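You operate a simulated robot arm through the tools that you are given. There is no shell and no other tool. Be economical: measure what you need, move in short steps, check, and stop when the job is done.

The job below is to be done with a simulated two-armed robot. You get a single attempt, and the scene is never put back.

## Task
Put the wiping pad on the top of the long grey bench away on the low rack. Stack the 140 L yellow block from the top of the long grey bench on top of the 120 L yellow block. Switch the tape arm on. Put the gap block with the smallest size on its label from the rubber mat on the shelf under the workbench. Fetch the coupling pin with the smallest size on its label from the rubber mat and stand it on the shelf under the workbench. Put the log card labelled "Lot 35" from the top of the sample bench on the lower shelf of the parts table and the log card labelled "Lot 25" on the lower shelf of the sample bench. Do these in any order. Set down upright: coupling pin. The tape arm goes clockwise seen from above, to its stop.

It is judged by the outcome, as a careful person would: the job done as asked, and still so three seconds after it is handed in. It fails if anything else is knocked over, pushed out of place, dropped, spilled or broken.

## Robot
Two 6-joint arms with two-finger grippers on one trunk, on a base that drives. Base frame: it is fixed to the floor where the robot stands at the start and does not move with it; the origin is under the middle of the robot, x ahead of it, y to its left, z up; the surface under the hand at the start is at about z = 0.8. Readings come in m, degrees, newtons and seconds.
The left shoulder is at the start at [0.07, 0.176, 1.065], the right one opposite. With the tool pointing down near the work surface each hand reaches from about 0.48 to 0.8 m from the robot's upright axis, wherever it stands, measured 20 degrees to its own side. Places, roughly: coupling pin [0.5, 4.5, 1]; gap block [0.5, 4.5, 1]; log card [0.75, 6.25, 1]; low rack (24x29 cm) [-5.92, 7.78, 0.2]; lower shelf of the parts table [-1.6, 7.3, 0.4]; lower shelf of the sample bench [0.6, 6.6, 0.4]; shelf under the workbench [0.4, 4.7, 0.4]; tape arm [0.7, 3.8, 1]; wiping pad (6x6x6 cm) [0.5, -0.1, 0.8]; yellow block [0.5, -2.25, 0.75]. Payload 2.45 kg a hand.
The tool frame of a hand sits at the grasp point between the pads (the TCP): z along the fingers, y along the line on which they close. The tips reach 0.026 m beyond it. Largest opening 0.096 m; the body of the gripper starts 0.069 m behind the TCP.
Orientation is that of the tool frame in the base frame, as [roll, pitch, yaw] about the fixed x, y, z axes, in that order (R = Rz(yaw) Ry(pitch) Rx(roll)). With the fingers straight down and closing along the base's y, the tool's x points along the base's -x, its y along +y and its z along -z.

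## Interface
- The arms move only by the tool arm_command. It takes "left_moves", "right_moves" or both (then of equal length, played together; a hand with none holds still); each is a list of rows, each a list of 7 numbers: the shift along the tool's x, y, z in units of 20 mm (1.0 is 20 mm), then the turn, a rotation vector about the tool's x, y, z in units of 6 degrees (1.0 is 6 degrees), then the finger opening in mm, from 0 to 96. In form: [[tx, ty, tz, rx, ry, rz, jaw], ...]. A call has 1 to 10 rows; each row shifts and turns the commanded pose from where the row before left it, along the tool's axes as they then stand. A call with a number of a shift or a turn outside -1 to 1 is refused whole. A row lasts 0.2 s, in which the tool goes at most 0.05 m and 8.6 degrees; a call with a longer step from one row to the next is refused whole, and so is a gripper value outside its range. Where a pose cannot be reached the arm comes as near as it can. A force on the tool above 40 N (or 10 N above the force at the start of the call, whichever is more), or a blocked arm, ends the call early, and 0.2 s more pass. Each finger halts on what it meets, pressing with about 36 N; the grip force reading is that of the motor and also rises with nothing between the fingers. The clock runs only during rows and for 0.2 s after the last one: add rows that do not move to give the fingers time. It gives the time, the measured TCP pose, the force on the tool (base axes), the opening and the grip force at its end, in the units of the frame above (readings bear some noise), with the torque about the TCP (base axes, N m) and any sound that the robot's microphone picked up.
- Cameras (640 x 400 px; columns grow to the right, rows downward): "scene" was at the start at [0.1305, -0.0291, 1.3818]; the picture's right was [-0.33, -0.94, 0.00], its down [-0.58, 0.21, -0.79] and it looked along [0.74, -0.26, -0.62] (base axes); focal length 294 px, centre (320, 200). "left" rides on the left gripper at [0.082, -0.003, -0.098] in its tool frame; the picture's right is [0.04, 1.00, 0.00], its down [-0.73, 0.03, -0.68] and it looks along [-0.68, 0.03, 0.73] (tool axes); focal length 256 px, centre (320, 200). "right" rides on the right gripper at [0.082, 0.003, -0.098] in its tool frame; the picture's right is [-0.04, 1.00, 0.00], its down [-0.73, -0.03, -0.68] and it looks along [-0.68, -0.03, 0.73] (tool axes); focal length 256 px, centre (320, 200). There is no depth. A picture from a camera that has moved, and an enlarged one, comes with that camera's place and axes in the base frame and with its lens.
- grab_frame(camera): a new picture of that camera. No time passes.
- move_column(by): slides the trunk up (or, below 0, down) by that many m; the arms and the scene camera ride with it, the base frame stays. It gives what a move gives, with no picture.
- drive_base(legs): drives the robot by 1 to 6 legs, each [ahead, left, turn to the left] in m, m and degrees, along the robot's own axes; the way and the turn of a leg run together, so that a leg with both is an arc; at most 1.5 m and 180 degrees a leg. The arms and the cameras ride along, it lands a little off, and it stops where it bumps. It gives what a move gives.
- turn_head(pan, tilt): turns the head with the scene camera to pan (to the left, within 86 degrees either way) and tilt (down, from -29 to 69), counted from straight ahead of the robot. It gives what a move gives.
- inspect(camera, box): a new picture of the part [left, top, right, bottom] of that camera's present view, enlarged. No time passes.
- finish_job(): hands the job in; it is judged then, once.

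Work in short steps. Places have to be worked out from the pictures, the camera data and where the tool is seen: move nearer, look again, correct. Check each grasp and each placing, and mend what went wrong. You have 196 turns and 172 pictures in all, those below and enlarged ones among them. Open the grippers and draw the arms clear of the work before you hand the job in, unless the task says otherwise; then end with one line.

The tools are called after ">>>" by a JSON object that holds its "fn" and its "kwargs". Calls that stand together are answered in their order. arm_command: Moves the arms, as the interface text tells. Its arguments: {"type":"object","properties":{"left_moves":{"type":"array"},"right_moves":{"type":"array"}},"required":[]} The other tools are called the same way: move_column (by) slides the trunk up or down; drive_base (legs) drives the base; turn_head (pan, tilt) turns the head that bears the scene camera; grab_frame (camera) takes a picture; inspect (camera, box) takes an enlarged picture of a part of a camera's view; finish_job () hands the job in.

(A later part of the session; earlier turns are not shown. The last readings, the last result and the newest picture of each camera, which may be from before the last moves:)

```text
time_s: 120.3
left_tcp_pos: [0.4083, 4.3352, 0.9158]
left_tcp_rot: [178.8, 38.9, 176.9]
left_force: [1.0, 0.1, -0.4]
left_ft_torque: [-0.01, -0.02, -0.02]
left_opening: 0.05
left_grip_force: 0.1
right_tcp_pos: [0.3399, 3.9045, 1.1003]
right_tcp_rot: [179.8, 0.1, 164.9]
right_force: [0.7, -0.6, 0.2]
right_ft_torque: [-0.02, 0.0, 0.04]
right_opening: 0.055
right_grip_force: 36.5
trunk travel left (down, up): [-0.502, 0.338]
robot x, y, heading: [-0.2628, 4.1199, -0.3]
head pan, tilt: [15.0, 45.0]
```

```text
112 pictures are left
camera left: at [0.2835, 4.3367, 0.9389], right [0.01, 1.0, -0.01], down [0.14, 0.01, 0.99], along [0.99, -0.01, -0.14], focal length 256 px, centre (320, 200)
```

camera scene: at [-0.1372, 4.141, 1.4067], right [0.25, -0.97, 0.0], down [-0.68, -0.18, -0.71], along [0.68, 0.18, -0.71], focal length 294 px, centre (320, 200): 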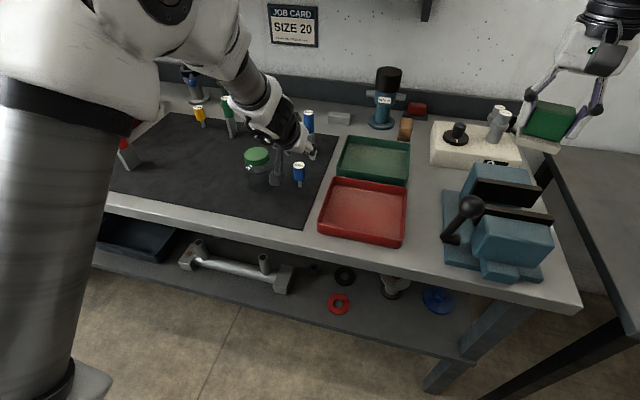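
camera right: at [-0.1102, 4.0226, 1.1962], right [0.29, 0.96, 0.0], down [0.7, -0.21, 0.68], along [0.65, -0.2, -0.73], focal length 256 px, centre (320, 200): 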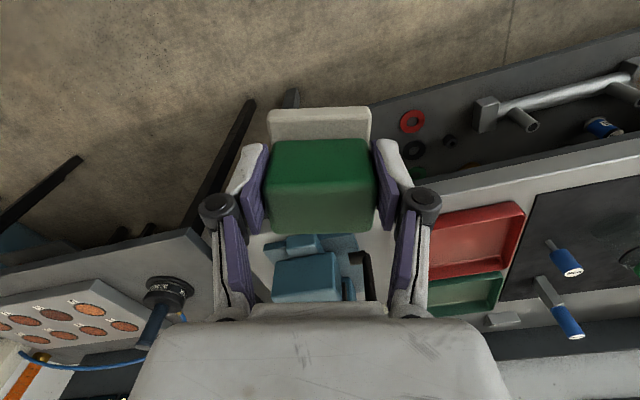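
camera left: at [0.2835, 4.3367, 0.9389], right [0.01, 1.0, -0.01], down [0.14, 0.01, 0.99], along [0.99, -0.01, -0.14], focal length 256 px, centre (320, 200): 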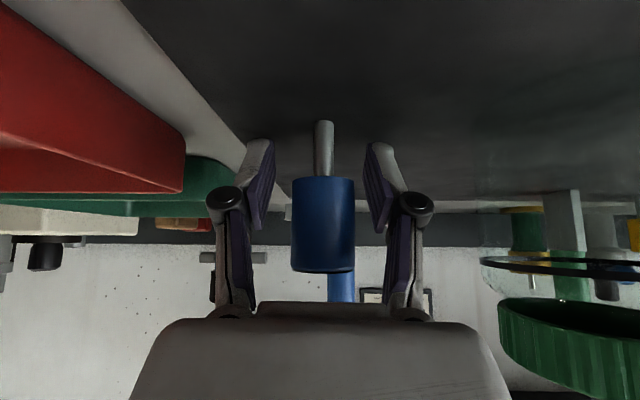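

The TCP is near the bottom rim of the cap, so I'll raise 15 mm to hold it mid-cap, then close.

>>> {"fn": "move_column", "kwargs": {"by": 0.015}}

>>> {"fn": "arm_command", "kwargs": {"left_moves": [[0, 0.15, 0, 0, 0, 0, 50], [0, 0, 0, 0, 0, 0, 30], [0, 0, 0, 0, 0, 0, 12], [0, 0, 0, 0, 0, 0, 12], [0, 0, 0, 0, 0, 0, 12]]}}

>>> {"fn": "grab_frame", "kwargs": {"camera": "left"}}

```text
time_s: 121.0
left_tcp_pos: [0.4075, 4.3338, 0.9301]
left_tcp_rot: [178.8, 38.8, 177.0]
left_force: [0.3, -0.9, -0.5]
left_ft_torque: [0.02, 0.0, -0.01]
left_opening: 0.0497
left_grip_force: 0.0
right_tcp_pos: [0.3421, 3.9052, 1.115]
right_tcp_rot: [179.9, -0.1, 164.8]
right_force: [0.5, 0.3, -0.9]
right_ft_torque: [0.02, -0.01, 0.0]
right_opening: 0.0553
right_grip_force: 36.2
trunk travel left (down, up): [-0.517, 0.323]
robot x, y, heading: [-0.2579, 4.1221, -0.4]
head pan, tilt: [15.0, 45.0]
```

```text
time_s: 122.2
left_tcp_pos: [0.4087, 4.3387, 0.9298]
left_tcp_rot: [178.8, 38.9, 176.9]
left_force: [-0.2, 0.1, 2.2]
left_ft_torque: [-0.01, 0.02, 0.0]
left_opening: 0.028
left_grip_force: 36.4
right_tcp_pos: [0.34, 3.9038, 1.1144]
right_tcp_rot: [179.8, 0.0, 164.7]
right_force: [-0.9, -0.5, -1.7]
right_ft_torque: [0.02, 0.02, 0.02]
right_opening: 0.0551
right_grip_force: 36.1
trunk travel left (down, up): [-0.517, 0.323]
robot x, y, heading: [-0.2691, 4.1224, -0.3]
head pan, tilt: [15.0, 45.0]
```

```text
111 pictures are left
camera left: at [0.2836, 4.3396, 0.9541], right [0.01, 1.0, -0.01], down [0.14, 0.01, 0.99], along [0.99, -0.01, -0.14], focal length 256 px, centre (320, 200)
```

left: 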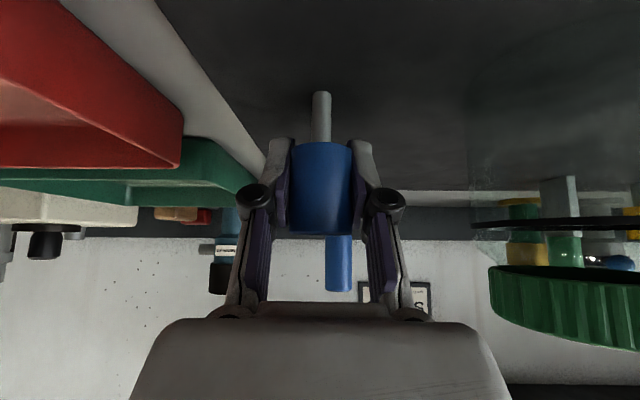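

The pin is gripped at 28 mm. I'll lift with the trunk, back the base away from the bench, then pull the right hand in so both arms can go down in front of the bench.

>>> {"fn": "move_column", "kwargs": {"by": 0.18}}

>>> {"fn": "drive_base", "kwargs": {"legs": [[-0.45, 0, 0.3]]}}

>>> {"fn": "arm_command", "kwargs": {"right_moves": [[0.965, -0.262, 0, 0, 0, 0, 30], [0.965, -0.262, 0, 0, 0, 0, 30], [0.965, -0.262, 0, 0, 0, 0, 30], [0.965, -0.262, 0, 0, 0, 0, 30], [0.965, -0.262, 0, 0, 0, 0, 30], [0.965, -0.262, 0, 0, 0, 0, 30], [0.965, -0.262, 0, 0, 0, 0, 30], [0.965, -0.262, 0, 0, 0, 0, 30]]}}

>>> {"fn": "move_column", "kwargs": {"by": -0.55}}

>>> {"fn": "turn_head", "kwargs": {"pan": 5, "tilt": 35}}

>>> {"fn": "grab_frame", "kwargs": {"camera": "scene"}}

```text
time_s: 124.2
left_tcp_pos: [0.408, 4.3378, 1.109]
left_tcp_rot: [178.8, 39.0, 176.9]
left_force: [0.8, -0.5, 0.4]
left_ft_torque: [0.02, 0.04, 0.0]
left_opening: 0.0277
left_grip_force: 36.0
right_tcp_pos: [0.3414, 3.9044, 1.2936]
right_tcp_rot: [179.8, 0.0, 164.8]
right_force: [0.2, -0.2, -1.3]
right_ft_torque: [-0.01, 0.06, 0.01]
right_opening: 0.0551
right_grip_force: 35.8
trunk travel left (down, up): [-0.697, 0.143]
robot x, y, heading: [-0.2672, 4.1212, -0.3]
head pan, tilt: [15.0, 45.0]
```

```text
time_s: 126.9
left_tcp_pos: [-0.0512, 4.3433, 1.1097]
left_tcp_rot: [178.9, 38.7, 177.2]
left_force: [-0.8, 0.2, -1.0]
left_ft_torque: [0.0, 0.03, 0.01]
left_opening: 0.0276
left_grip_force: 36.0
right_tcp_pos: [-0.1162, 3.9103, 1.2941]
right_tcp_rot: [179.7, 0.0, 165.1]
right_force: [0.6, -0.2, -0.6]
right_ft_torque: [0.01, 0.01, 0.0]
right_opening: 0.0551
right_grip_force: 35.7
trunk travel left (down, up): [-0.697, 0.143]
robot x, y, heading: [-0.7228, 4.1214, -0.0]
head pan, tilt: [15.0, 45.0]
```

```text
time_s: 128.7
left_tcp_pos: [-0.0512, 4.3435, 1.109]
left_tcp_rot: [178.9, 38.9, 177.4]
left_force: [0.8, 0.4, -1.6]
left_ft_torque: [0.0, 0.02, 0.0]
left_opening: 0.0277
left_grip_force: 35.7
right_tcp_pos: [-0.2525, 3.9099, 1.2896]
right_tcp_rot: [179.9, -0.1, 165.1]
right_force: [-0.2, 0.5, -0.5]
right_ft_torque: [0.01, 0.05, 0.0]
right_opening: 0.0554
right_grip_force: 36.2
right hand out of reach, approached as far as the arm can: row 7, 8
trunk travel left (down, up): [-0.697, 0.143]
robot x, y, heading: [-0.7256, 4.1216, 0.0]
head pan, tilt: [15.0, 45.0]
```

```text
refused: -0.55 is not a number from -0.4 to 0.4
```

```text
time_s: 129.5
left_tcp_pos: [-0.0528, 4.3433, 1.1092]
left_tcp_rot: [178.8, 38.9, 177.3]
left_force: [-0.4, 0.2, -1.0]
left_ft_torque: [0.0, 0.0, -0.01]
left_opening: 0.0276
left_grip_force: 36.2
right_tcp_pos: [-0.2523, 3.9095, 1.2897]
right_tcp_rot: [179.8, -0.1, 165.1]
right_force: [0.2, -0.4, -1.5]
right_ft_torque: [0.0, 0.02, -0.03]
right_opening: 0.055
right_grip_force: 36.0
trunk travel left (down, up): [-0.697, 0.143]
robot x, y, heading: [-0.7215, 4.1227, 0.1]
head pan, tilt: [5.0, 35.0]
```

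```text
110 pictures are left
camera scene: at [-0.5868, 4.1297, 1.5333], right [0.09, -1.0, 0.0], down [-0.57, -0.05, -0.82], along [0.82, 0.07, -0.57], focal length 294 px, centre (320, 200)
```

scene: 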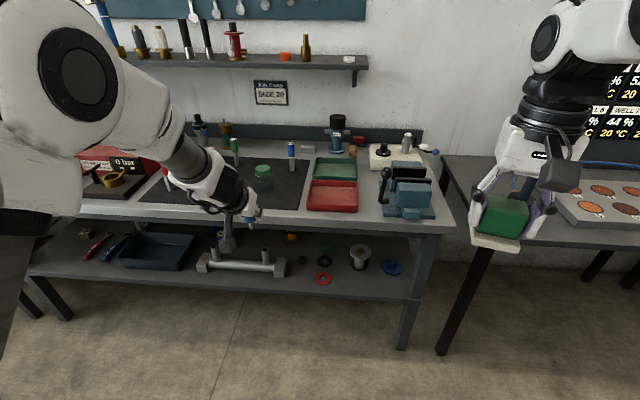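

I'll lower by 0.4 and look at the shelf from below the bench edge.

>>> {"fn": "move_column", "kwargs": {"by": -0.4}}

>>> {"fn": "grab_frame", "kwargs": {"camera": "scene"}}

>>> {"fn": "grab_frame", "kwargs": {"camera": "left"}}

```text
time_s: 133.3
left_tcp_pos: [-0.0506, 4.3426, 0.709]
left_tcp_rot: [178.8, 38.9, 177.3]
left_force: [1.0, 0.1, -0.9]
left_ft_torque: [0.02, 0.02, -0.01]
left_opening: 0.0276
left_grip_force: 36.1
right_tcp_pos: [-0.2528, 3.9105, 0.8901]
right_tcp_rot: [179.8, -0.1, 165.1]
right_force: [-0.2, -0.2, -1.3]
right_ft_torque: [-0.02, 0.02, 0.0]
right_opening: 0.0552
right_grip_force: 35.7
trunk travel left (down, up): [-0.297, 0.543]
robot x, y, heading: [-0.7239, 4.124, 0.0]
head pan, tilt: [5.0, 35.0]
```

```text
109 pictures are left
camera scene: at [-0.5871, 4.1297, 1.1334], right [0.09, -1.0, 0.0], down [-0.57, -0.05, -0.82], along [0.82, 0.07, -0.57], focal length 294 px, centre (320, 200)
```

scene: 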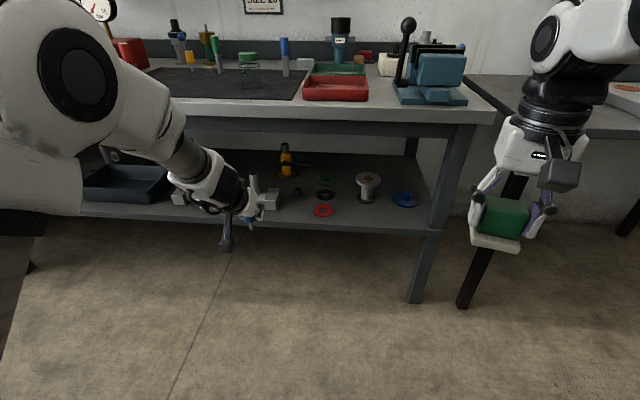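

```text
108 pictures are left
camera left: at [-0.1767, 4.3441, 0.7338], right [0.0, 1.0, -0.01], down [0.14, 0.01, 0.99], along [0.99, -0.01, -0.14], focal length 256 px, centre (320, 200)
```

left: 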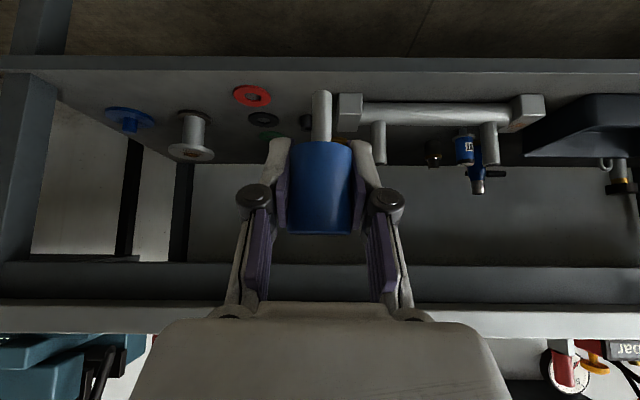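

The shelf is at z≈0.41, with a free spot around (0.35, 4.31) between the red ring and the fitting. I'll lower until the pin clears the shelf by about 6 cm, turn 10° right so the right hand stays clear of the bench, and drive in.

>>> {"fn": "move_column", "kwargs": {"by": -0.18}}

>>> {"fn": "drive_base", "kwargs": {"legs": [[0, 0, -10], [0.352, 0.15, 0]]}}

>>> {"fn": "grab_frame", "kwargs": {"camera": "left"}}

>>> {"fn": "grab_frame", "kwargs": {"camera": "scene"}}

```text
time_s: 135.3
left_tcp_pos: [-0.0523, 4.3424, 0.5302]
left_tcp_rot: [178.7, 38.8, 177.3]
left_force: [0.2, 0.2, -0.3]
left_ft_torque: [0.01, -0.01, 0.01]
left_opening: 0.0278
left_grip_force: 35.9
right_tcp_pos: [-0.2535, 3.9099, 0.7104]
right_tcp_rot: [179.9, -0.1, 165.2]
right_force: [-0.2, -0.6, -1.2]
right_ft_torque: [0.02, 0.03, 0.0]
right_opening: 0.0552
right_grip_force: 35.9
trunk travel left (down, up): [-0.117, 0.723]
robot x, y, heading: [-0.7248, 4.1196, 0.3]
head pan, tilt: [5.0, 35.0]
```

```text
time_s: 138.4
left_tcp_pos: [0.3469, 4.3111, 0.5291]
left_tcp_rot: [178.9, 38.9, 167.2]
left_force: [-0.1, -0.4, -0.8]
left_ft_torque: [-0.01, 0.01, -0.04]
left_opening: 0.0277
left_grip_force: 36.1
right_tcp_pos: [0.0729, 3.9201, 0.7109]
right_tcp_rot: [179.9, -0.1, 155.1]
right_force: [0.5, 0.1, -0.8]
right_ft_torque: [-0.02, 0.02, -0.01]
right_opening: 0.0551
right_grip_force: 35.7
trunk travel left (down, up): [-0.117, 0.723]
robot x, y, heading: [-0.353, 4.2117, -10.2]
head pan, tilt: [5.0, 35.0]
```

```text
107 pictures are left
camera left: at [0.2235, 4.3344, 0.5536], right [0.18, 0.98, -0.01], down [0.14, -0.02, 0.99], along [0.97, -0.18, -0.15], focal length 256 px, centre (320, 200)
```

left: 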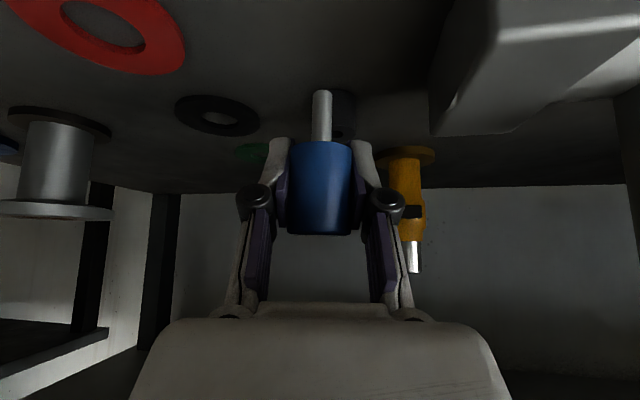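

```text
106 pictures are left
camera scene: at [-0.2178, 4.1945, 0.9533], right [-0.09, -1.0, 0.0], down [-0.57, 0.05, -0.82], along [0.82, -0.07, -0.57], focal length 294 px, centre (320, 200)
```

scene: 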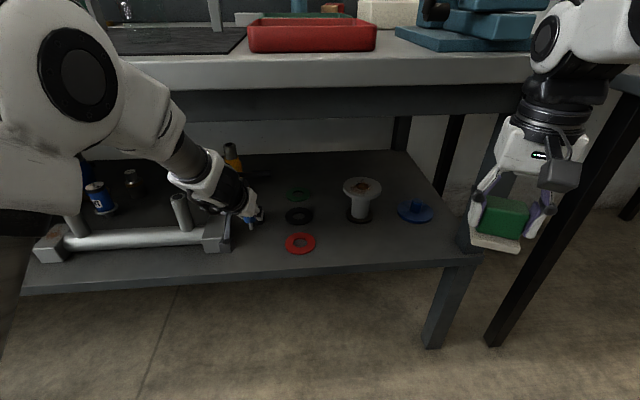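

I'm over the free spot, and the pin is about 6 cm above the shelf. I'll lower 45 mm and check.

>>> {"fn": "move_column", "kwargs": {"by": -0.045}}

>>> {"fn": "grab_frame", "kwargs": {"camera": "left"}}

>>> {"fn": "inspect", "kwargs": {"camera": "scene", "box": [200, 170, 320, 260]}}

```text
time_s: 139.3
left_tcp_pos: [0.347, 4.3107, 0.4847]
left_tcp_rot: [178.8, 39.0, 167.2]
left_force: [2.9, 0.3, 7.1]
left_ft_torque: [0.03, -0.12, -0.01]
left_opening: 0.0279
left_grip_force: 35.6
right_tcp_pos: [0.0724, 3.9194, 0.6647]
right_tcp_rot: [179.8, 0.0, 155.1]
right_force: [-0.1, -0.9, -1.3]
right_ft_torque: [-0.01, 0.01, 0.0]
right_opening: 0.0551
right_grip_force: 36.1
trunk travel left (down, up): [-0.072, 0.768]
robot x, y, heading: [-0.3512, 4.209, -10.2]
head pan, tilt: [5.0, 35.0]
```

```text
105 pictures are left
camera left: at [0.2236, 4.3343, 0.5099], right [0.18, 0.98, -0.01], down [0.14, -0.02, 0.99], along [0.97, -0.18, -0.14], focal length 256 px, centre (320, 200)
```

left: 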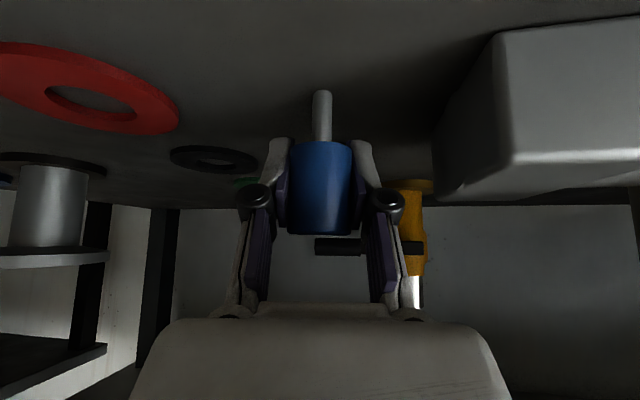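

```text
4.44 times, centred on (260, 215) of scene
camera zoom: at [-0.2186, 4.1944, 0.9086], right [-0.09, -1.0, 0.0], down [-0.57, 0.05, -0.82], along [0.82, -0.07, -0.57], focal length 1305 px, centre (587, 133)
```

zoom: 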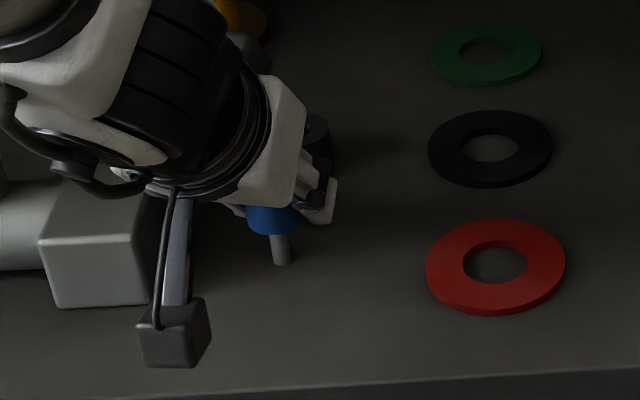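

Contact at 7 N, so the pin stands on the shelf. I'll open gently and raise the trunk clear of the cap.

>>> {"fn": "arm_command", "kwargs": {"left_moves": [[0, 0, 0, 0, 0, 0, 34], [0, 0, 0, 0, 0, 0, 42], [0, 0, 0, 0, 0, 0, 50], [0, 0, 0, 0, 0, 0, 50]]}}

>>> {"fn": "move_column", "kwargs": {"by": 0.09}}

>>> {"fn": "grab_frame", "kwargs": {"camera": "left"}}

```text
time_s: 140.3
left_tcp_pos: [0.3467, 4.3117, 0.4837]
left_tcp_rot: [178.9, 38.9, 167.2]
left_force: [0.3, 0.8, -0.7]
left_ft_torque: [0.01, 0.0, 0.02]
left_opening: 0.0499
left_grip_force: 0.0
right_tcp_pos: [0.0727, 3.9201, 0.6661]
right_tcp_rot: [179.8, -0.2, 155.0]
right_force: [-0.3, -1.0, -0.7]
right_ft_torque: [0.0, 0.01, 0.01]
right_opening: 0.0554
right_grip_force: 35.4
trunk travel left (down, up): [-0.072, 0.768]
robot x, y, heading: [-0.3561, 4.2101, -10.1]
head pan, tilt: [5.0, 35.0]
```

```text
time_s: 141.5
left_tcp_pos: [0.3456, 4.312, 0.5747]
left_tcp_rot: [178.8, 38.9, 167.2]
left_force: [0.0, -0.4, 0.4]
left_ft_torque: [0.02, 0.0, 0.01]
left_opening: 0.0499
left_grip_force: 0.1
right_tcp_pos: [0.0719, 3.9193, 0.7549]
right_tcp_rot: [179.9, -0.1, 155.1]
right_force: [0.3, 0.7, -0.7]
right_ft_torque: [0.01, 0.04, 0.01]
right_opening: 0.0552
right_grip_force: 36.3
trunk travel left (down, up): [-0.162, 0.678]
robot x, y, heading: [-0.3567, 4.2106, -10.1]
head pan, tilt: [5.0, 35.0]
```

```text
103 pictures are left
camera left: at [0.2235, 4.3344, 0.5986], right [0.18, 0.98, -0.01], down [0.14, -0.02, 0.99], along [0.97, -0.18, -0.15], focal length 256 px, centre (320, 200)
```

left: 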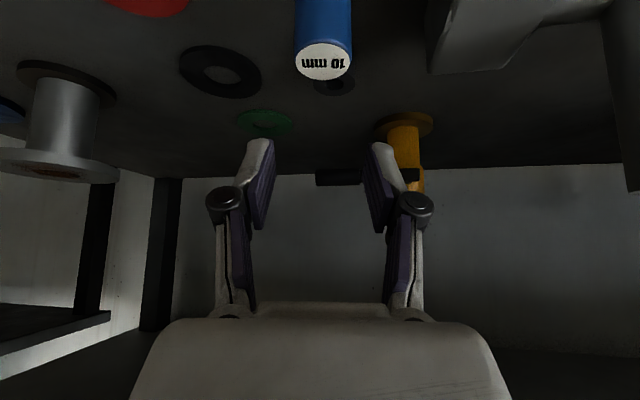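

The pin stands on its own. I'll back out, straighten, raise the trunk above the mat items and return for the green gap block.

>>> {"fn": "drive_base", "kwargs": {"legs": [[-0.4, 0, 0], [0, 0, 10.1]]}}

>>> {"fn": "move_column", "kwargs": {"by": 0.4}}

>>> {"fn": "move_column", "kwargs": {"by": 0.2}}

>>> {"fn": "drive_base", "kwargs": {"legs": [[0.4, 0.12, 0]]}}

>>> {"fn": "turn_head", "kwargs": {"pan": 15, "tilt": 38}}

>>> {"fn": "grab_frame", "kwargs": {"camera": "scene"}}

>>> {"fn": "grab_frame", "kwargs": {"camera": "left"}}

```text
time_s: 144.7
left_tcp_pos: [-0.0807, 4.5052, 0.5751]
left_tcp_rot: [179.0, 38.9, 177.4]
left_force: [0.8, 0.1, 0.0]
left_ft_torque: [-0.01, 0.0, -0.03]
left_opening: 0.0499
left_grip_force: 0.1
right_tcp_pos: [-0.2808, 4.0707, 0.7556]
right_tcp_rot: [179.9, -0.1, 165.3]
right_force: [0.7, -0.8, -1.1]
right_ft_torque: [-0.05, 0.0, 0.0]
right_opening: 0.0554
right_grip_force: 36.1
trunk travel left (down, up): [-0.162, 0.678]
robot x, y, heading: [-0.7531, 4.2815, 0.1]
head pan, tilt: [5.0, 35.0]
```

```text
time_s: 148.6
left_tcp_pos: [-0.0809, 4.5042, 0.9732]
left_tcp_rot: [178.7, 38.8, 177.4]
left_force: [0.4, 0.3, -0.6]
left_ft_torque: [0.0, 0.02, -0.01]
left_opening: 0.0504
left_grip_force: 0.0
right_tcp_pos: [-0.28, 4.069, 1.1548]
right_tcp_rot: [179.8, -0.1, 165.2]
right_force: [-0.2, -0.4, -1.5]
right_ft_torque: [-0.01, -0.02, 0.05]
right_opening: 0.055
right_grip_force: 35.8
trunk travel left (down, up): [-0.562, 0.278]
robot x, y, heading: [-0.7513, 4.2814, 0.1]
head pan, tilt: [5.0, 35.0]
```

```text
time_s: 150.7
left_tcp_pos: [-0.0803, 4.5046, 1.1744]
left_tcp_rot: [178.8, 38.8, 177.3]
left_force: [-0.6, -0.1, 0.1]
left_ft_torque: [0.02, -0.03, -0.01]
left_opening: 0.0498
left_grip_force: 0.0
right_tcp_pos: [-0.2799, 4.0703, 1.3557]
right_tcp_rot: [179.8, -0.1, 165.2]
right_force: [-0.9, 0.6, -0.5]
right_ft_torque: [-0.04, -0.01, -0.05]
right_opening: 0.0554
right_grip_force: 36.3
trunk travel left (down, up): [-0.762, 0.078]
robot x, y, heading: [-0.7511, 4.2855, 0.1]
head pan, tilt: [5.0, 35.0]
```

```text
time_s: 153.3
left_tcp_pos: [0.3147, 4.6193, 1.1755]
left_tcp_rot: [178.8, 39.0, 177.2]
left_force: [-0.5, 0.7, -0.7]
left_ft_torque: [0.04, 0.0, 0.03]
left_opening: 0.0502
left_grip_force: 0.1
right_tcp_pos: [0.1135, 4.1858, 1.3559]
right_tcp_rot: [179.8, 0.0, 165.1]
right_force: [0.3, -0.7, -1.2]
right_ft_torque: [0.01, -0.03, 0.03]
right_opening: 0.0555
right_grip_force: 35.6
trunk travel left (down, up): [-0.762, 0.078]
robot x, y, heading: [-0.3586, 4.4008, 0.2]
head pan, tilt: [5.0, 35.0]
```

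```text
time_s: 154.0
left_tcp_pos: [0.3169, 4.6208, 1.1733]
left_tcp_rot: [178.8, 39.0, 177.2]
left_force: [-0.9, -0.4, -0.1]
left_ft_torque: [0.0, -0.05, 0.01]
left_opening: 0.05
left_grip_force: 0.1
right_tcp_pos: [0.1165, 4.1856, 1.3546]
right_tcp_rot: [179.8, -0.1, 165.0]
right_force: [0.0, -0.2, -0.1]
right_ft_torque: [0.0, 0.04, 0.05]
right_opening: 0.0551
right_grip_force: 35.9
trunk travel left (down, up): [-0.762, 0.078]
robot x, y, heading: [-0.3533, 4.3992, -0.1]
head pan, tilt: [15.0, 38.0]
```

```text
102 pictures are left
camera scene: at [-0.2231, 4.4216, 1.5938], right [0.26, -0.97, 0.0], down [-0.6, -0.16, -0.79], along [0.76, 0.2, -0.62], focal length 294 px, centre (320, 200)
```

scene: 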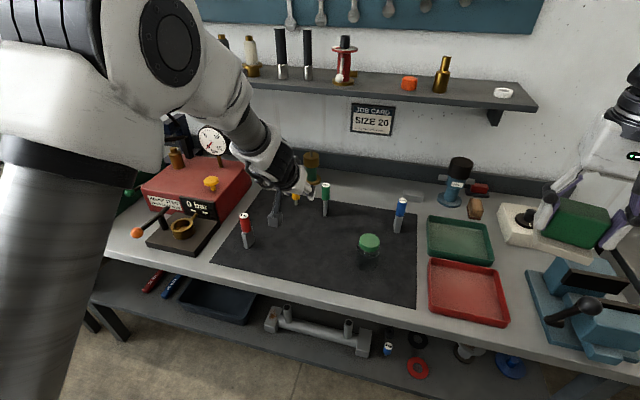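

```text
101 pictures are left
camera left: at [0.1916, 4.6212, 1.1987], right [0.0, 1.0, -0.01], down [0.15, 0.01, 0.99], along [0.99, -0.01, -0.15], focal length 256 px, centre (320, 200)
```

left: 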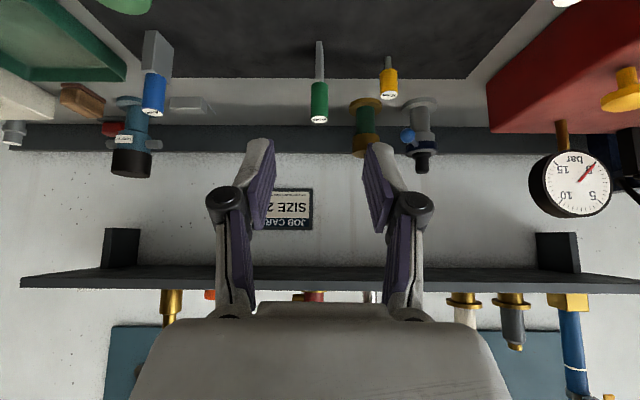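

The green cap top is at about (0.568, 4.609, 1.018). I'll move in over it, still high.

>>> {"fn": "drive_base", "kwargs": {"legs": [[0.18, 0, 0]]}}

>>> {"fn": "arm_command", "kwargs": {"left_moves": [[-0.933, -0.18, 0.753, 0, 0, 0, 50], [-0.933, -0.18, 0.753, 0, 0, 0, 50], [-0.933, -0.18, 0.753, 0, 0, 0, 50], [0, 0, 0, 0, 0, 0, 50]]}}

>>> {"fn": "move_column", "kwargs": {"by": -0.1}}

>>> {"fn": "grab_frame", "kwargs": {"camera": "left"}}

>>> {"fn": "grab_frame", "kwargs": {"camera": "scene"}}

```text
time_s: 155.5
left_tcp_pos: [0.493, 4.6207, 1.1772]
left_tcp_rot: [178.8, 39.2, 177.3]
left_force: [-0.5, 0.4, 1.1]
left_ft_torque: [0.05, -0.03, 0.01]
left_opening: 0.0504
left_grip_force: 0.1
right_tcp_pos: [0.2925, 4.1866, 1.3569]
right_tcp_rot: [179.8, 0.2, 165.1]
right_force: [0.0, 0.7, -1.4]
right_ft_torque: [0.01, -0.03, -0.02]
right_opening: 0.0551
right_grip_force: 36.2
trunk travel left (down, up): [-0.762, 0.078]
robot x, y, heading: [-0.1766, 4.3994, 0.3]
head pan, tilt: [15.0, 38.0]
```

```text
time_s: 156.5
left_tcp_pos: [0.5492, 4.6092, 1.1755]
left_tcp_rot: [178.9, 38.8, 177.4]
left_force: [-0.6, -0.5, -0.5]
left_ft_torque: [-0.03, -0.01, -0.01]
left_opening: 0.0499
left_grip_force: 0.1
left hand out of reach, approached as far as the arm can: row 1, 2
right_tcp_pos: [0.2958, 4.1881, 1.3568]
right_tcp_rot: [179.8, 0.0, 165.3]
right_force: [0.1, 0.2, -0.7]
right_ft_torque: [0.01, 0.0, 0.02]
right_opening: 0.0554
right_grip_force: 36.5
trunk travel left (down, up): [-0.762, 0.078]
robot x, y, heading: [-0.1767, 4.4006, 0.1]
head pan, tilt: [15.0, 38.0]
```

```text
time_s: 157.8
left_tcp_pos: [0.5493, 4.6091, 1.0741]
left_tcp_rot: [178.8, 39.0, 177.2]
left_force: [0.3, -0.4, -0.6]
left_ft_torque: [0.02, 0.0, 0.0]
left_opening: 0.0501
left_grip_force: 0.1
right_tcp_pos: [0.2955, 4.1866, 1.2552]
right_tcp_rot: [179.8, 0.1, 165.2]
right_force: [-0.3, -0.2, -0.7]
right_ft_torque: [0.0, 0.02, 0.02]
right_opening: 0.055
right_grip_force: 36.1
trunk travel left (down, up): [-0.662, 0.178]
robot x, y, heading: [-0.1767, 4.4013, -0.0]
head pan, tilt: [15.0, 38.0]
```

```text
100 pictures are left
camera left: at [0.4237, 4.6095, 1.1001], right [0.0, 1.0, -0.01], down [0.14, 0.01, 0.99], along [0.99, 0.0, -0.14], focal length 256 px, centre (320, 200)
```

left: 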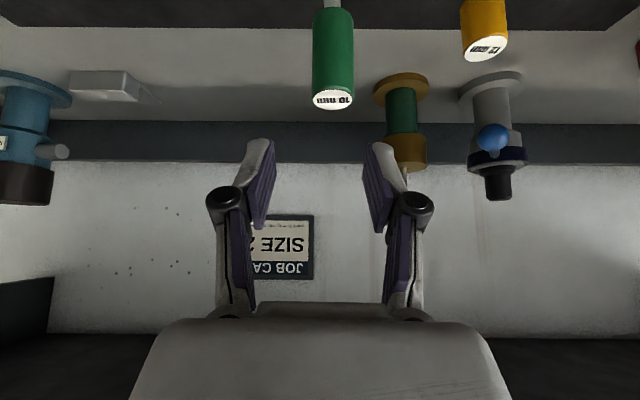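

```text
99 pictures are left
camera scene: at [-0.0432, 4.4219, 1.4939], right [0.26, -0.97, 0.0], down [-0.59, -0.16, -0.79], along [0.76, 0.21, -0.62], focal length 294 px, centre (320, 200)
```

scene: 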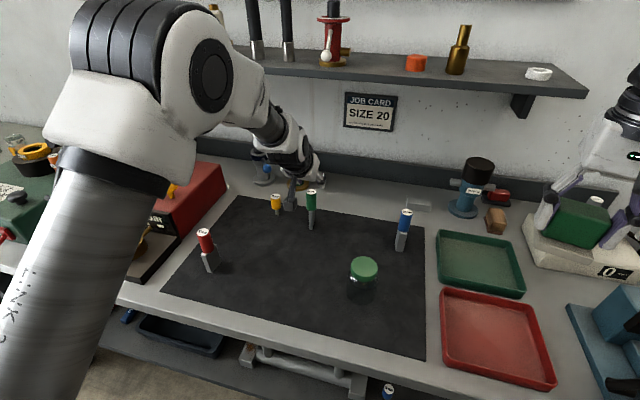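

The cap is at (0.578, 4.616) with its top at z≈1.008. I'll correct by 29 mm ahead and 7 mm left, then lower to z≈0.98.

>>> {"fn": "arm_command", "kwargs": {"left_moves": [[-0.565, 0.18, 0.455, 0, 0, 0, 50], [-0.565, 0.18, 0.455, 0, 0, 0, 50], [0, 0, 0, 0, 0, 0, 50]]}}

>>> {"fn": "move_column", "kwargs": {"by": -0.06}}

>>> {"fn": "grab_frame", "kwargs": {"camera": "left"}}

```text
time_s: 158.6
left_tcp_pos: [0.5769, 4.6152, 1.0758]
left_tcp_rot: [178.7, 38.9, 177.3]
left_force: [-0.1, 0.7, -0.3]
left_ft_torque: [0.0, 0.03, -0.02]
left_opening: 0.05
left_grip_force: 0.1
right_tcp_pos: [0.2963, 4.1869, 1.2552]
right_tcp_rot: [179.8, 0.0, 165.2]
right_force: [-0.2, -0.3, -0.8]
right_ft_torque: [0.0, 0.0, 0.0]
right_opening: 0.0554
right_grip_force: 36.5
trunk travel left (down, up): [-0.662, 0.178]
robot x, y, heading: [-0.1764, 4.4018, 0.2]
head pan, tilt: [15.0, 38.0]
```

```text
time_s: 159.6
left_tcp_pos: [0.5771, 4.6156, 1.0161]
left_tcp_rot: [178.7, 39.0, 177.3]
left_force: [0.0, -0.2, 0.4]
left_ft_torque: [-0.03, 0.02, 0.03]
left_opening: 0.0501
left_grip_force: 0.1
right_tcp_pos: [0.2961, 4.1877, 1.1956]
right_tcp_rot: [179.8, 0.1, 165.2]
right_force: [0.3, -1.1, -0.2]
right_ft_torque: [0.01, 0.0, 0.0]
right_opening: 0.0551
right_grip_force: 35.8
trunk travel left (down, up): [-0.602, 0.238]
robot x, y, heading: [-0.176, 4.4026, -0.0]
head pan, tilt: [15.0, 38.0]
```

```text
98 pictures are left
camera left: at [0.4531, 4.6161, 1.0399], right [0.0, 1.0, -0.01], down [0.14, 0.01, 0.99], along [0.99, 0.0, -0.14], focal length 256 px, centre (320, 200)
```

left: 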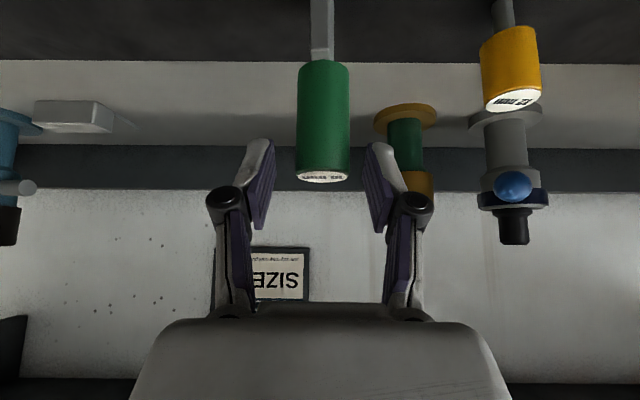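

The cap is centred laterally, and its middle lies about 33 mm below the TCP. I'll lower by that and grip.

>>> {"fn": "move_column", "kwargs": {"by": -0.033}}

>>> {"fn": "arm_command", "kwargs": {"left_moves": [[0, 0.1, 0, 0, 0, 0, 40], [0, 0, 0, 0, 0, 0, 20], [0, 0, 0, 0, 0, 0, 12], [0, 0, 0, 0, 0, 0, 12], [0, 0, 0, 0, 0, 0, 12]]}}

>>> {"fn": "grab_frame", "kwargs": {"camera": "left"}}

```text
time_s: 160.4
left_tcp_pos: [0.5774, 4.6156, 0.9818]
left_tcp_rot: [178.8, 38.9, 177.3]
left_force: [-0.5, 0.6, 0.3]
left_ft_torque: [-0.01, 0.0, -0.01]
left_opening: 0.0501
left_grip_force: 0.1
right_tcp_pos: [0.2969, 4.1876, 1.1618]
right_tcp_rot: [179.8, 0.0, 165.3]
right_force: [0.1, 0.5, -1.1]
right_ft_torque: [0.01, -0.01, 0.0]
right_opening: 0.0552
right_grip_force: 35.7
trunk travel left (down, up): [-0.569, 0.271]
robot x, y, heading: [-0.1778, 4.3947, 0.1]
head pan, tilt: [15.0, 38.0]
```

```text
time_s: 161.6
left_tcp_pos: [0.5781, 4.6177, 0.9822]
left_tcp_rot: [178.8, 39.0, 177.3]
left_force: [1.1, -1.7, -0.1]
left_ft_torque: [-0.07, -0.21, -0.02]
left_opening: 0.0283
left_grip_force: 35.9
right_tcp_pos: [0.2957, 4.1881, 1.1622]
right_tcp_rot: [179.8, -0.1, 165.2]
right_force: [-0.7, 0.0, -1.4]
right_ft_torque: [-0.01, 0.0, 0.01]
right_opening: 0.0553
right_grip_force: 35.5
trunk travel left (down, up): [-0.569, 0.271]
robot x, y, heading: [-0.1745, 4.3995, 0.1]
head pan, tilt: [15.0, 38.0]
```

```text
97 pictures are left
camera left: at [0.4538, 4.6182, 1.0068], right [0.0, 1.0, -0.01], down [0.14, 0.01, 0.99], along [0.99, 0.0, -0.14], focal length 256 px, centre (320, 200)
```

left: 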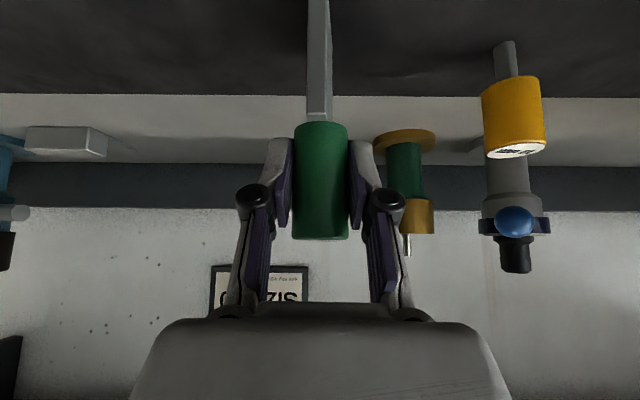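

The block is gripped. I'll lift it, back away, lower in front of the bench and go to the free spot near (0.345, 4.075), right of the red ring.

>>> {"fn": "move_column", "kwargs": {"by": 0.2}}

>>> {"fn": "drive_base", "kwargs": {"legs": [[-0.55, 0, 0], [0, 0, -10.1]]}}

>>> {"fn": "move_column", "kwargs": {"by": -0.4}}

>>> {"fn": "move_column", "kwargs": {"by": -0.2}}

>>> {"fn": "drive_base", "kwargs": {"legs": [[0, -0.35, 0], [0.2, 0, 0]]}}

>>> {"fn": "grab_frame", "kwargs": {"camera": "left"}}

>>> {"fn": "turn_head", "kwargs": {"pan": 15, "tilt": 35}}

>>> {"fn": "grab_frame", "kwargs": {"camera": "scene"}}

```text
time_s: 163.8
left_tcp_pos: [0.5787, 4.6175, 1.1823]
left_tcp_rot: [178.9, 38.9, 177.3]
left_force: [-0.2, 0.0, -2.6]
left_ft_torque: [0.0, 0.02, -0.02]
left_opening: 0.0286
left_grip_force: 36.0
right_tcp_pos: [0.2967, 4.1878, 1.3622]
right_tcp_rot: [179.8, 0.0, 165.2]
right_force: [-0.1, 0.5, -1.1]
right_ft_torque: [-0.01, -0.01, 0.0]
right_opening: 0.0552
right_grip_force: 35.8
trunk travel left (down, up): [-0.769, 0.071]
robot x, y, heading: [-0.1776, 4.3971, 0.3]
head pan, tilt: [15.0, 38.0]
```

```text
time_s: 167.6
left_tcp_pos: [0.0575, 4.4803, 1.1812]
left_tcp_rot: [178.8, 38.9, 167.1]
left_force: [0.4, 0.5, -2.5]
left_ft_torque: [-0.04, 0.0, -0.01]
left_opening: 0.0282
left_grip_force: 36.1
right_tcp_pos: [-0.2978, 4.109, 1.3624]
right_tcp_rot: [179.9, -0.1, 154.9]
right_force: [-0.3, -0.9, -1.0]
right_ft_torque: [-0.02, 0.01, 0.01]
right_opening: 0.0553
right_grip_force: 36.1
trunk travel left (down, up): [-0.769, 0.071]
robot x, y, heading: [-0.7221, 4.3985, -10.0]
head pan, tilt: [15.0, 38.0]
```

```text
time_s: 171.5
left_tcp_pos: [0.0563, 4.4797, 0.782]
left_tcp_rot: [178.8, 38.9, 167.0]
left_force: [0.5, 0.4, -3.3]
left_ft_torque: [-0.01, 0.02, -0.03]
left_opening: 0.0284
left_grip_force: 35.8
right_tcp_pos: [-0.2977, 4.1069, 0.9632]
right_tcp_rot: [179.8, -0.1, 154.9]
right_force: [0.2, -0.4, -2.2]
right_ft_torque: [0.01, 0.0, -0.03]
right_opening: 0.0551
right_grip_force: 35.9
trunk travel left (down, up): [-0.369, 0.471]
robot x, y, heading: [-0.7242, 4.3969, -10.1]
head pan, tilt: [15.0, 38.0]
```

```text
time_s: 173.6
left_tcp_pos: [0.0567, 4.4804, 0.5828]
left_tcp_rot: [178.9, 38.9, 167.0]
left_force: [0.7, 0.2, -2.3]
left_ft_torque: [0.0, 0.0, 0.0]
left_opening: 0.0281
left_grip_force: 36.1
right_tcp_pos: [-0.2981, 4.1085, 0.7631]
right_tcp_rot: [179.7, -0.1, 154.9]
right_force: [1.0, -0.2, -0.2]
right_ft_torque: [0.01, 0.0, 0.02]
right_opening: 0.0552
right_grip_force: 36.3
trunk travel left (down, up): [-0.169, 0.671]
robot x, y, heading: [-0.727, 4.4066, -10.0]
head pan, tilt: [15.0, 38.0]
```

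```text
time_s: 177.1
left_tcp_pos: [0.1933, 4.1054, 0.5823]
left_tcp_rot: [179.0, 38.8, 167.2]
left_force: [0.4, -0.2, -2.2]
left_ft_torque: [0.01, 0.04, 0.03]
left_opening: 0.0282
left_grip_force: 35.9
right_tcp_pos: [-0.1604, 3.7325, 0.7623]
right_tcp_rot: [179.9, -0.1, 155.1]
right_force: [-0.1, 0.4, -0.5]
right_ft_torque: [0.01, 0.03, 0.02]
right_opening: 0.0555
right_grip_force: 36.2
trunk travel left (down, up): [-0.169, 0.671]
robot x, y, heading: [-0.5842, 4.0245, -10.3]
head pan, tilt: [15.0, 38.0]
```

```text
96 pictures are left
camera left: at [0.0703, 4.1288, 0.6059], right [0.18, 0.98, -0.01], down [0.15, -0.02, 0.99], along [0.97, -0.18, -0.15], focal length 256 px, centre (320, 200)
```

left: 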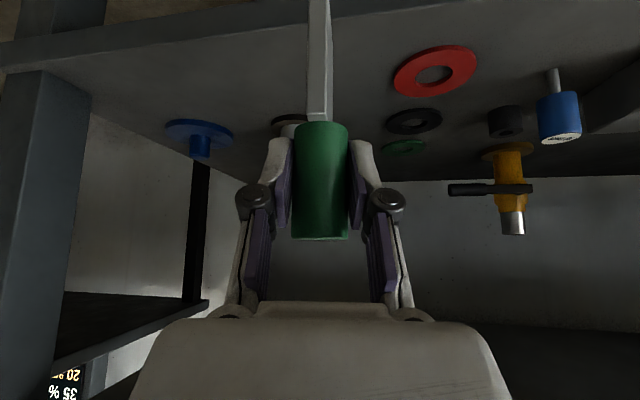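

```text
time_s: 177.7
left_tcp_pos: [0.1927, 4.1051, 0.5806]
left_tcp_rot: [178.9, 38.7, 167.2]
left_force: [-0.5, -0.6, -2.2]
left_ft_torque: [-0.01, 0.02, -0.04]
left_opening: 0.0283
left_grip_force: 36.5
right_tcp_pos: [-0.161, 3.7316, 0.7618]
right_tcp_rot: [179.9, -0.1, 155.0]
right_force: [-0.1, -0.1, -1.2]
right_ft_torque: [0.03, 0.0, -0.01]
right_opening: 0.0552
right_grip_force: 35.9
trunk travel left (down, up): [-0.169, 0.671]
robot x, y, heading: [-0.5902, 4.0218, -10.2]
head pan, tilt: [15.0, 35.0]
```

```text
95 pictures are left
camera scene: at [-0.4514, 4.0228, 1.0053], right [0.09, -1.0, 0.0], down [-0.57, -0.05, -0.82], along [0.82, 0.07, -0.57], focal length 294 px, centre (320, 200)
```

scene: 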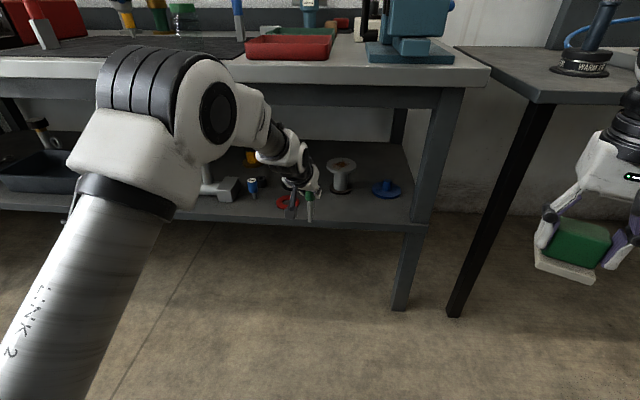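

The path is clear: the spool is at (0.46, 4.00) and the red ring at y≈4.19. I'll drive in 0.15 m and lower 50 mm.

>>> {"fn": "drive_base", "kwargs": {"legs": [[0.152, 0, 0]]}}

>>> {"fn": "move_column", "kwargs": {"by": -0.045}}

>>> {"fn": "grab_frame", "kwargs": {"camera": "left"}}

>>> {"fn": "grab_frame", "kwargs": {"camera": "scene"}}

```text
time_s: 179.1
left_tcp_pos: [0.3449, 4.0778, 0.5816]
left_tcp_rot: [178.9, 38.8, 167.1]
left_force: [-0.1, 0.9, -2.0]
left_ft_torque: [0.02, 0.01, 0.01]
left_opening: 0.0281
left_grip_force: 36.1
right_tcp_pos: [-0.0084, 3.7052, 0.7621]
right_tcp_rot: [179.9, -0.1, 155.0]
right_force: [0.0, 0.8, -1.1]
right_ft_torque: [0.03, 0.02, -0.02]
right_opening: 0.0553
right_grip_force: 36.2
trunk travel left (down, up): [-0.169, 0.671]
robot x, y, heading: [-0.4379, 3.9952, -10.2]
head pan, tilt: [15.0, 35.0]
```

```text
time_s: 180.0
left_tcp_pos: [0.3452, 4.0766, 0.5396]
left_tcp_rot: [178.9, 39.0, 167.1]
left_force: [2.2, 0.5, 4.2]
left_ft_torque: [-0.04, -0.14, 0.02]
left_opening: 0.0284
left_grip_force: 36.0
right_tcp_pos: [-0.0097, 3.7054, 0.7167]
right_tcp_rot: [179.9, -0.1, 155.0]
right_force: [-0.5, -0.9, -0.8]
right_ft_torque: [-0.03, 0.05, -0.01]
right_opening: 0.0554
right_grip_force: 36.4
trunk travel left (down, up): [-0.124, 0.716]
robot x, y, heading: [-0.4351, 3.9915, -10.0]
head pan, tilt: [15.0, 35.0]
```

```text
94 pictures are left
camera left: at [0.2223, 4.1008, 0.5625], right [0.18, 0.98, -0.01], down [0.14, -0.02, 0.99], along [0.97, -0.18, -0.14], focal length 256 px, centre (320, 200)
```

left: 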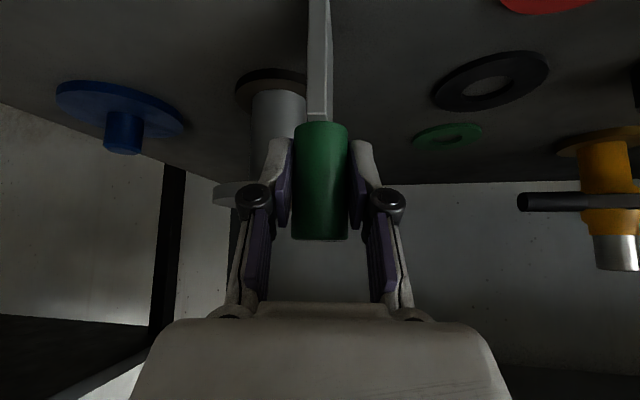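

```text
93 pictures are left
camera scene: at [-0.2999, 3.9954, 0.9606], right [0.08, -1.0, 0.0], down [-0.57, -0.05, -0.82], along [0.82, 0.07, -0.57], focal length 294 px, centre (320, 200)
```

scene: 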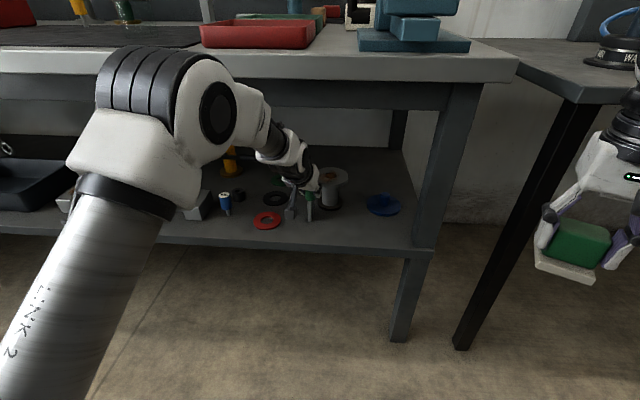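

Contact is about 6 N. I'll release slowly and raise the trunk.

>>> {"fn": "arm_command", "kwargs": {"left_moves": [[0, 0, 0, 0, 0, 0, 33], [0, 0, 0, 0, 0, 0, 40], [0, 0, 0, 0, 0, 0, 48], [0, 0, 0, 0, 0, 0, 48]]}}

>>> {"fn": "move_column", "kwargs": {"by": 0.09}}

>>> {"fn": "grab_frame", "kwargs": {"camera": "left"}}

```text
time_s: 181.0
left_tcp_pos: [0.3453, 4.077, 0.5365]
left_tcp_rot: [178.8, 38.8, 167.0]
left_force: [0.4, 0.6, 1.1]
left_ft_torque: [-0.01, 0.0, 0.01]
left_opening: 0.048
left_grip_force: 0.2
right_tcp_pos: [-0.01, 3.7063, 0.7169]
right_tcp_rot: [179.8, -0.1, 155.0]
right_force: [-0.1, 0.4, -0.8]
right_ft_torque: [0.0, 0.03, 0.04]
right_opening: 0.0551
right_grip_force: 35.7
trunk travel left (down, up): [-0.124, 0.716]
robot x, y, heading: [-0.437, 3.9983, -10.1]
head pan, tilt: [15.0, 35.0]
```

```text
time_s: 182.2
left_tcp_pos: [0.3419, 4.0787, 0.6146]
left_tcp_rot: [178.9, 37.8, 167.1]
left_force: [0.5, -0.4, -0.1]
left_ft_torque: [0.0, 0.0, -0.01]
left_opening: 0.048
left_grip_force: 0.1
right_tcp_pos: [-0.0074, 3.7065, 0.8061]
right_tcp_rot: [180.0, -0.3, 155.0]
right_force: [0.8, -0.4, -1.7]
right_ft_torque: [0.04, 0.06, 0.0]
right_opening: 0.0554
right_grip_force: 35.9
trunk travel left (down, up): [-0.214, 0.626]
robot x, y, heading: [-0.4375, 3.9971, -10.3]
head pan, tilt: [15.0, 35.0]
```

```text
92 pictures are left
camera left: at [0.2191, 4.1015, 0.6425], right [0.18, 0.98, -0.01], down [0.16, -0.02, 0.99], along [0.97, -0.18, -0.16], focal length 256 px, centre (320, 200)
```

left: 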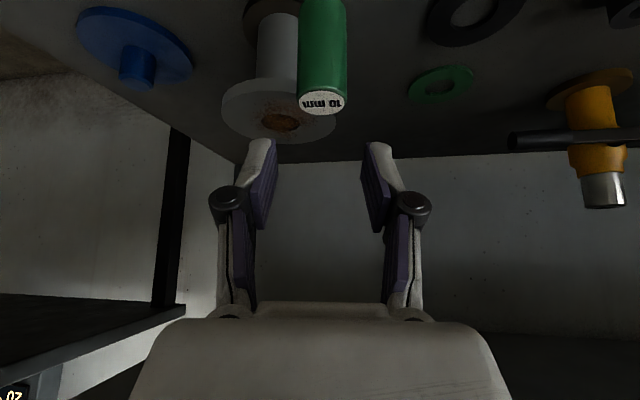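

The block stands, but the hand reads about 12 mm low, so the arm is probably brushing the bench edge. The fingertips clear the cap, so I'll back straight out.

>>> {"fn": "drive_base", "kwargs": {"legs": [[-0.4, 0, 0]]}}

>>> {"fn": "grab_frame", "kwargs": {"camera": "scene"}}

>>> {"fn": "grab_frame", "kwargs": {"camera": "left"}}

```text
time_s: 184.7
left_tcp_pos: [-0.0503, 4.1478, 0.627]
left_tcp_rot: [178.8, 38.8, 167.2]
left_force: [0.5, 0.0, 0.3]
left_ft_torque: [0.03, -0.02, 0.02]
left_opening: 0.0479
left_grip_force: 0.1
right_tcp_pos: [-0.4044, 3.7756, 0.8078]
right_tcp_rot: [179.8, -0.1, 155.0]
right_force: [0.8, -0.3, -1.7]
right_ft_torque: [0.0, 0.05, 0.03]
right_opening: 0.055
right_grip_force: 36.3
trunk travel left (down, up): [-0.214, 0.626]
robot x, y, heading: [-0.8343, 4.0693, -9.9]
head pan, tilt: [15.0, 35.0]
```

```text
91 pictures are left
camera scene: at [-0.6946, 4.0661, 1.0505], right [0.09, -1.0, 0.0], down [-0.57, -0.05, -0.82], along [0.82, 0.07, -0.57], focal length 294 px, centre (320, 200)
```

scene: 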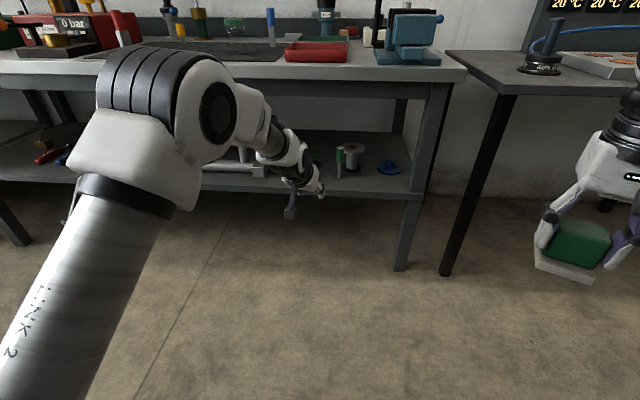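

```text
90 pictures are left
camera left: at [-0.1728, 4.1718, 0.6518], right [0.18, 0.98, -0.01], down [0.14, -0.02, 0.99], along [0.97, -0.18, -0.14], focal length 256 px, centre (320, 200)
```

left: 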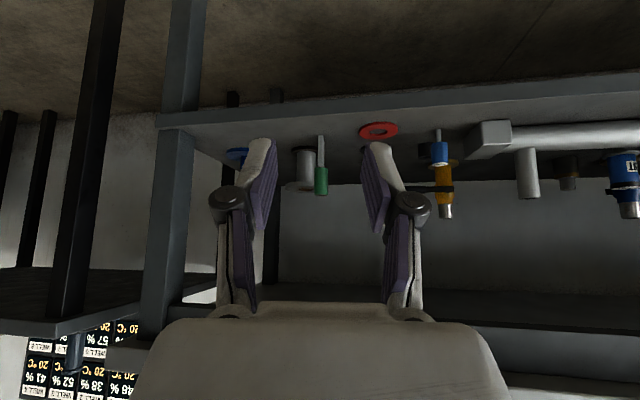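

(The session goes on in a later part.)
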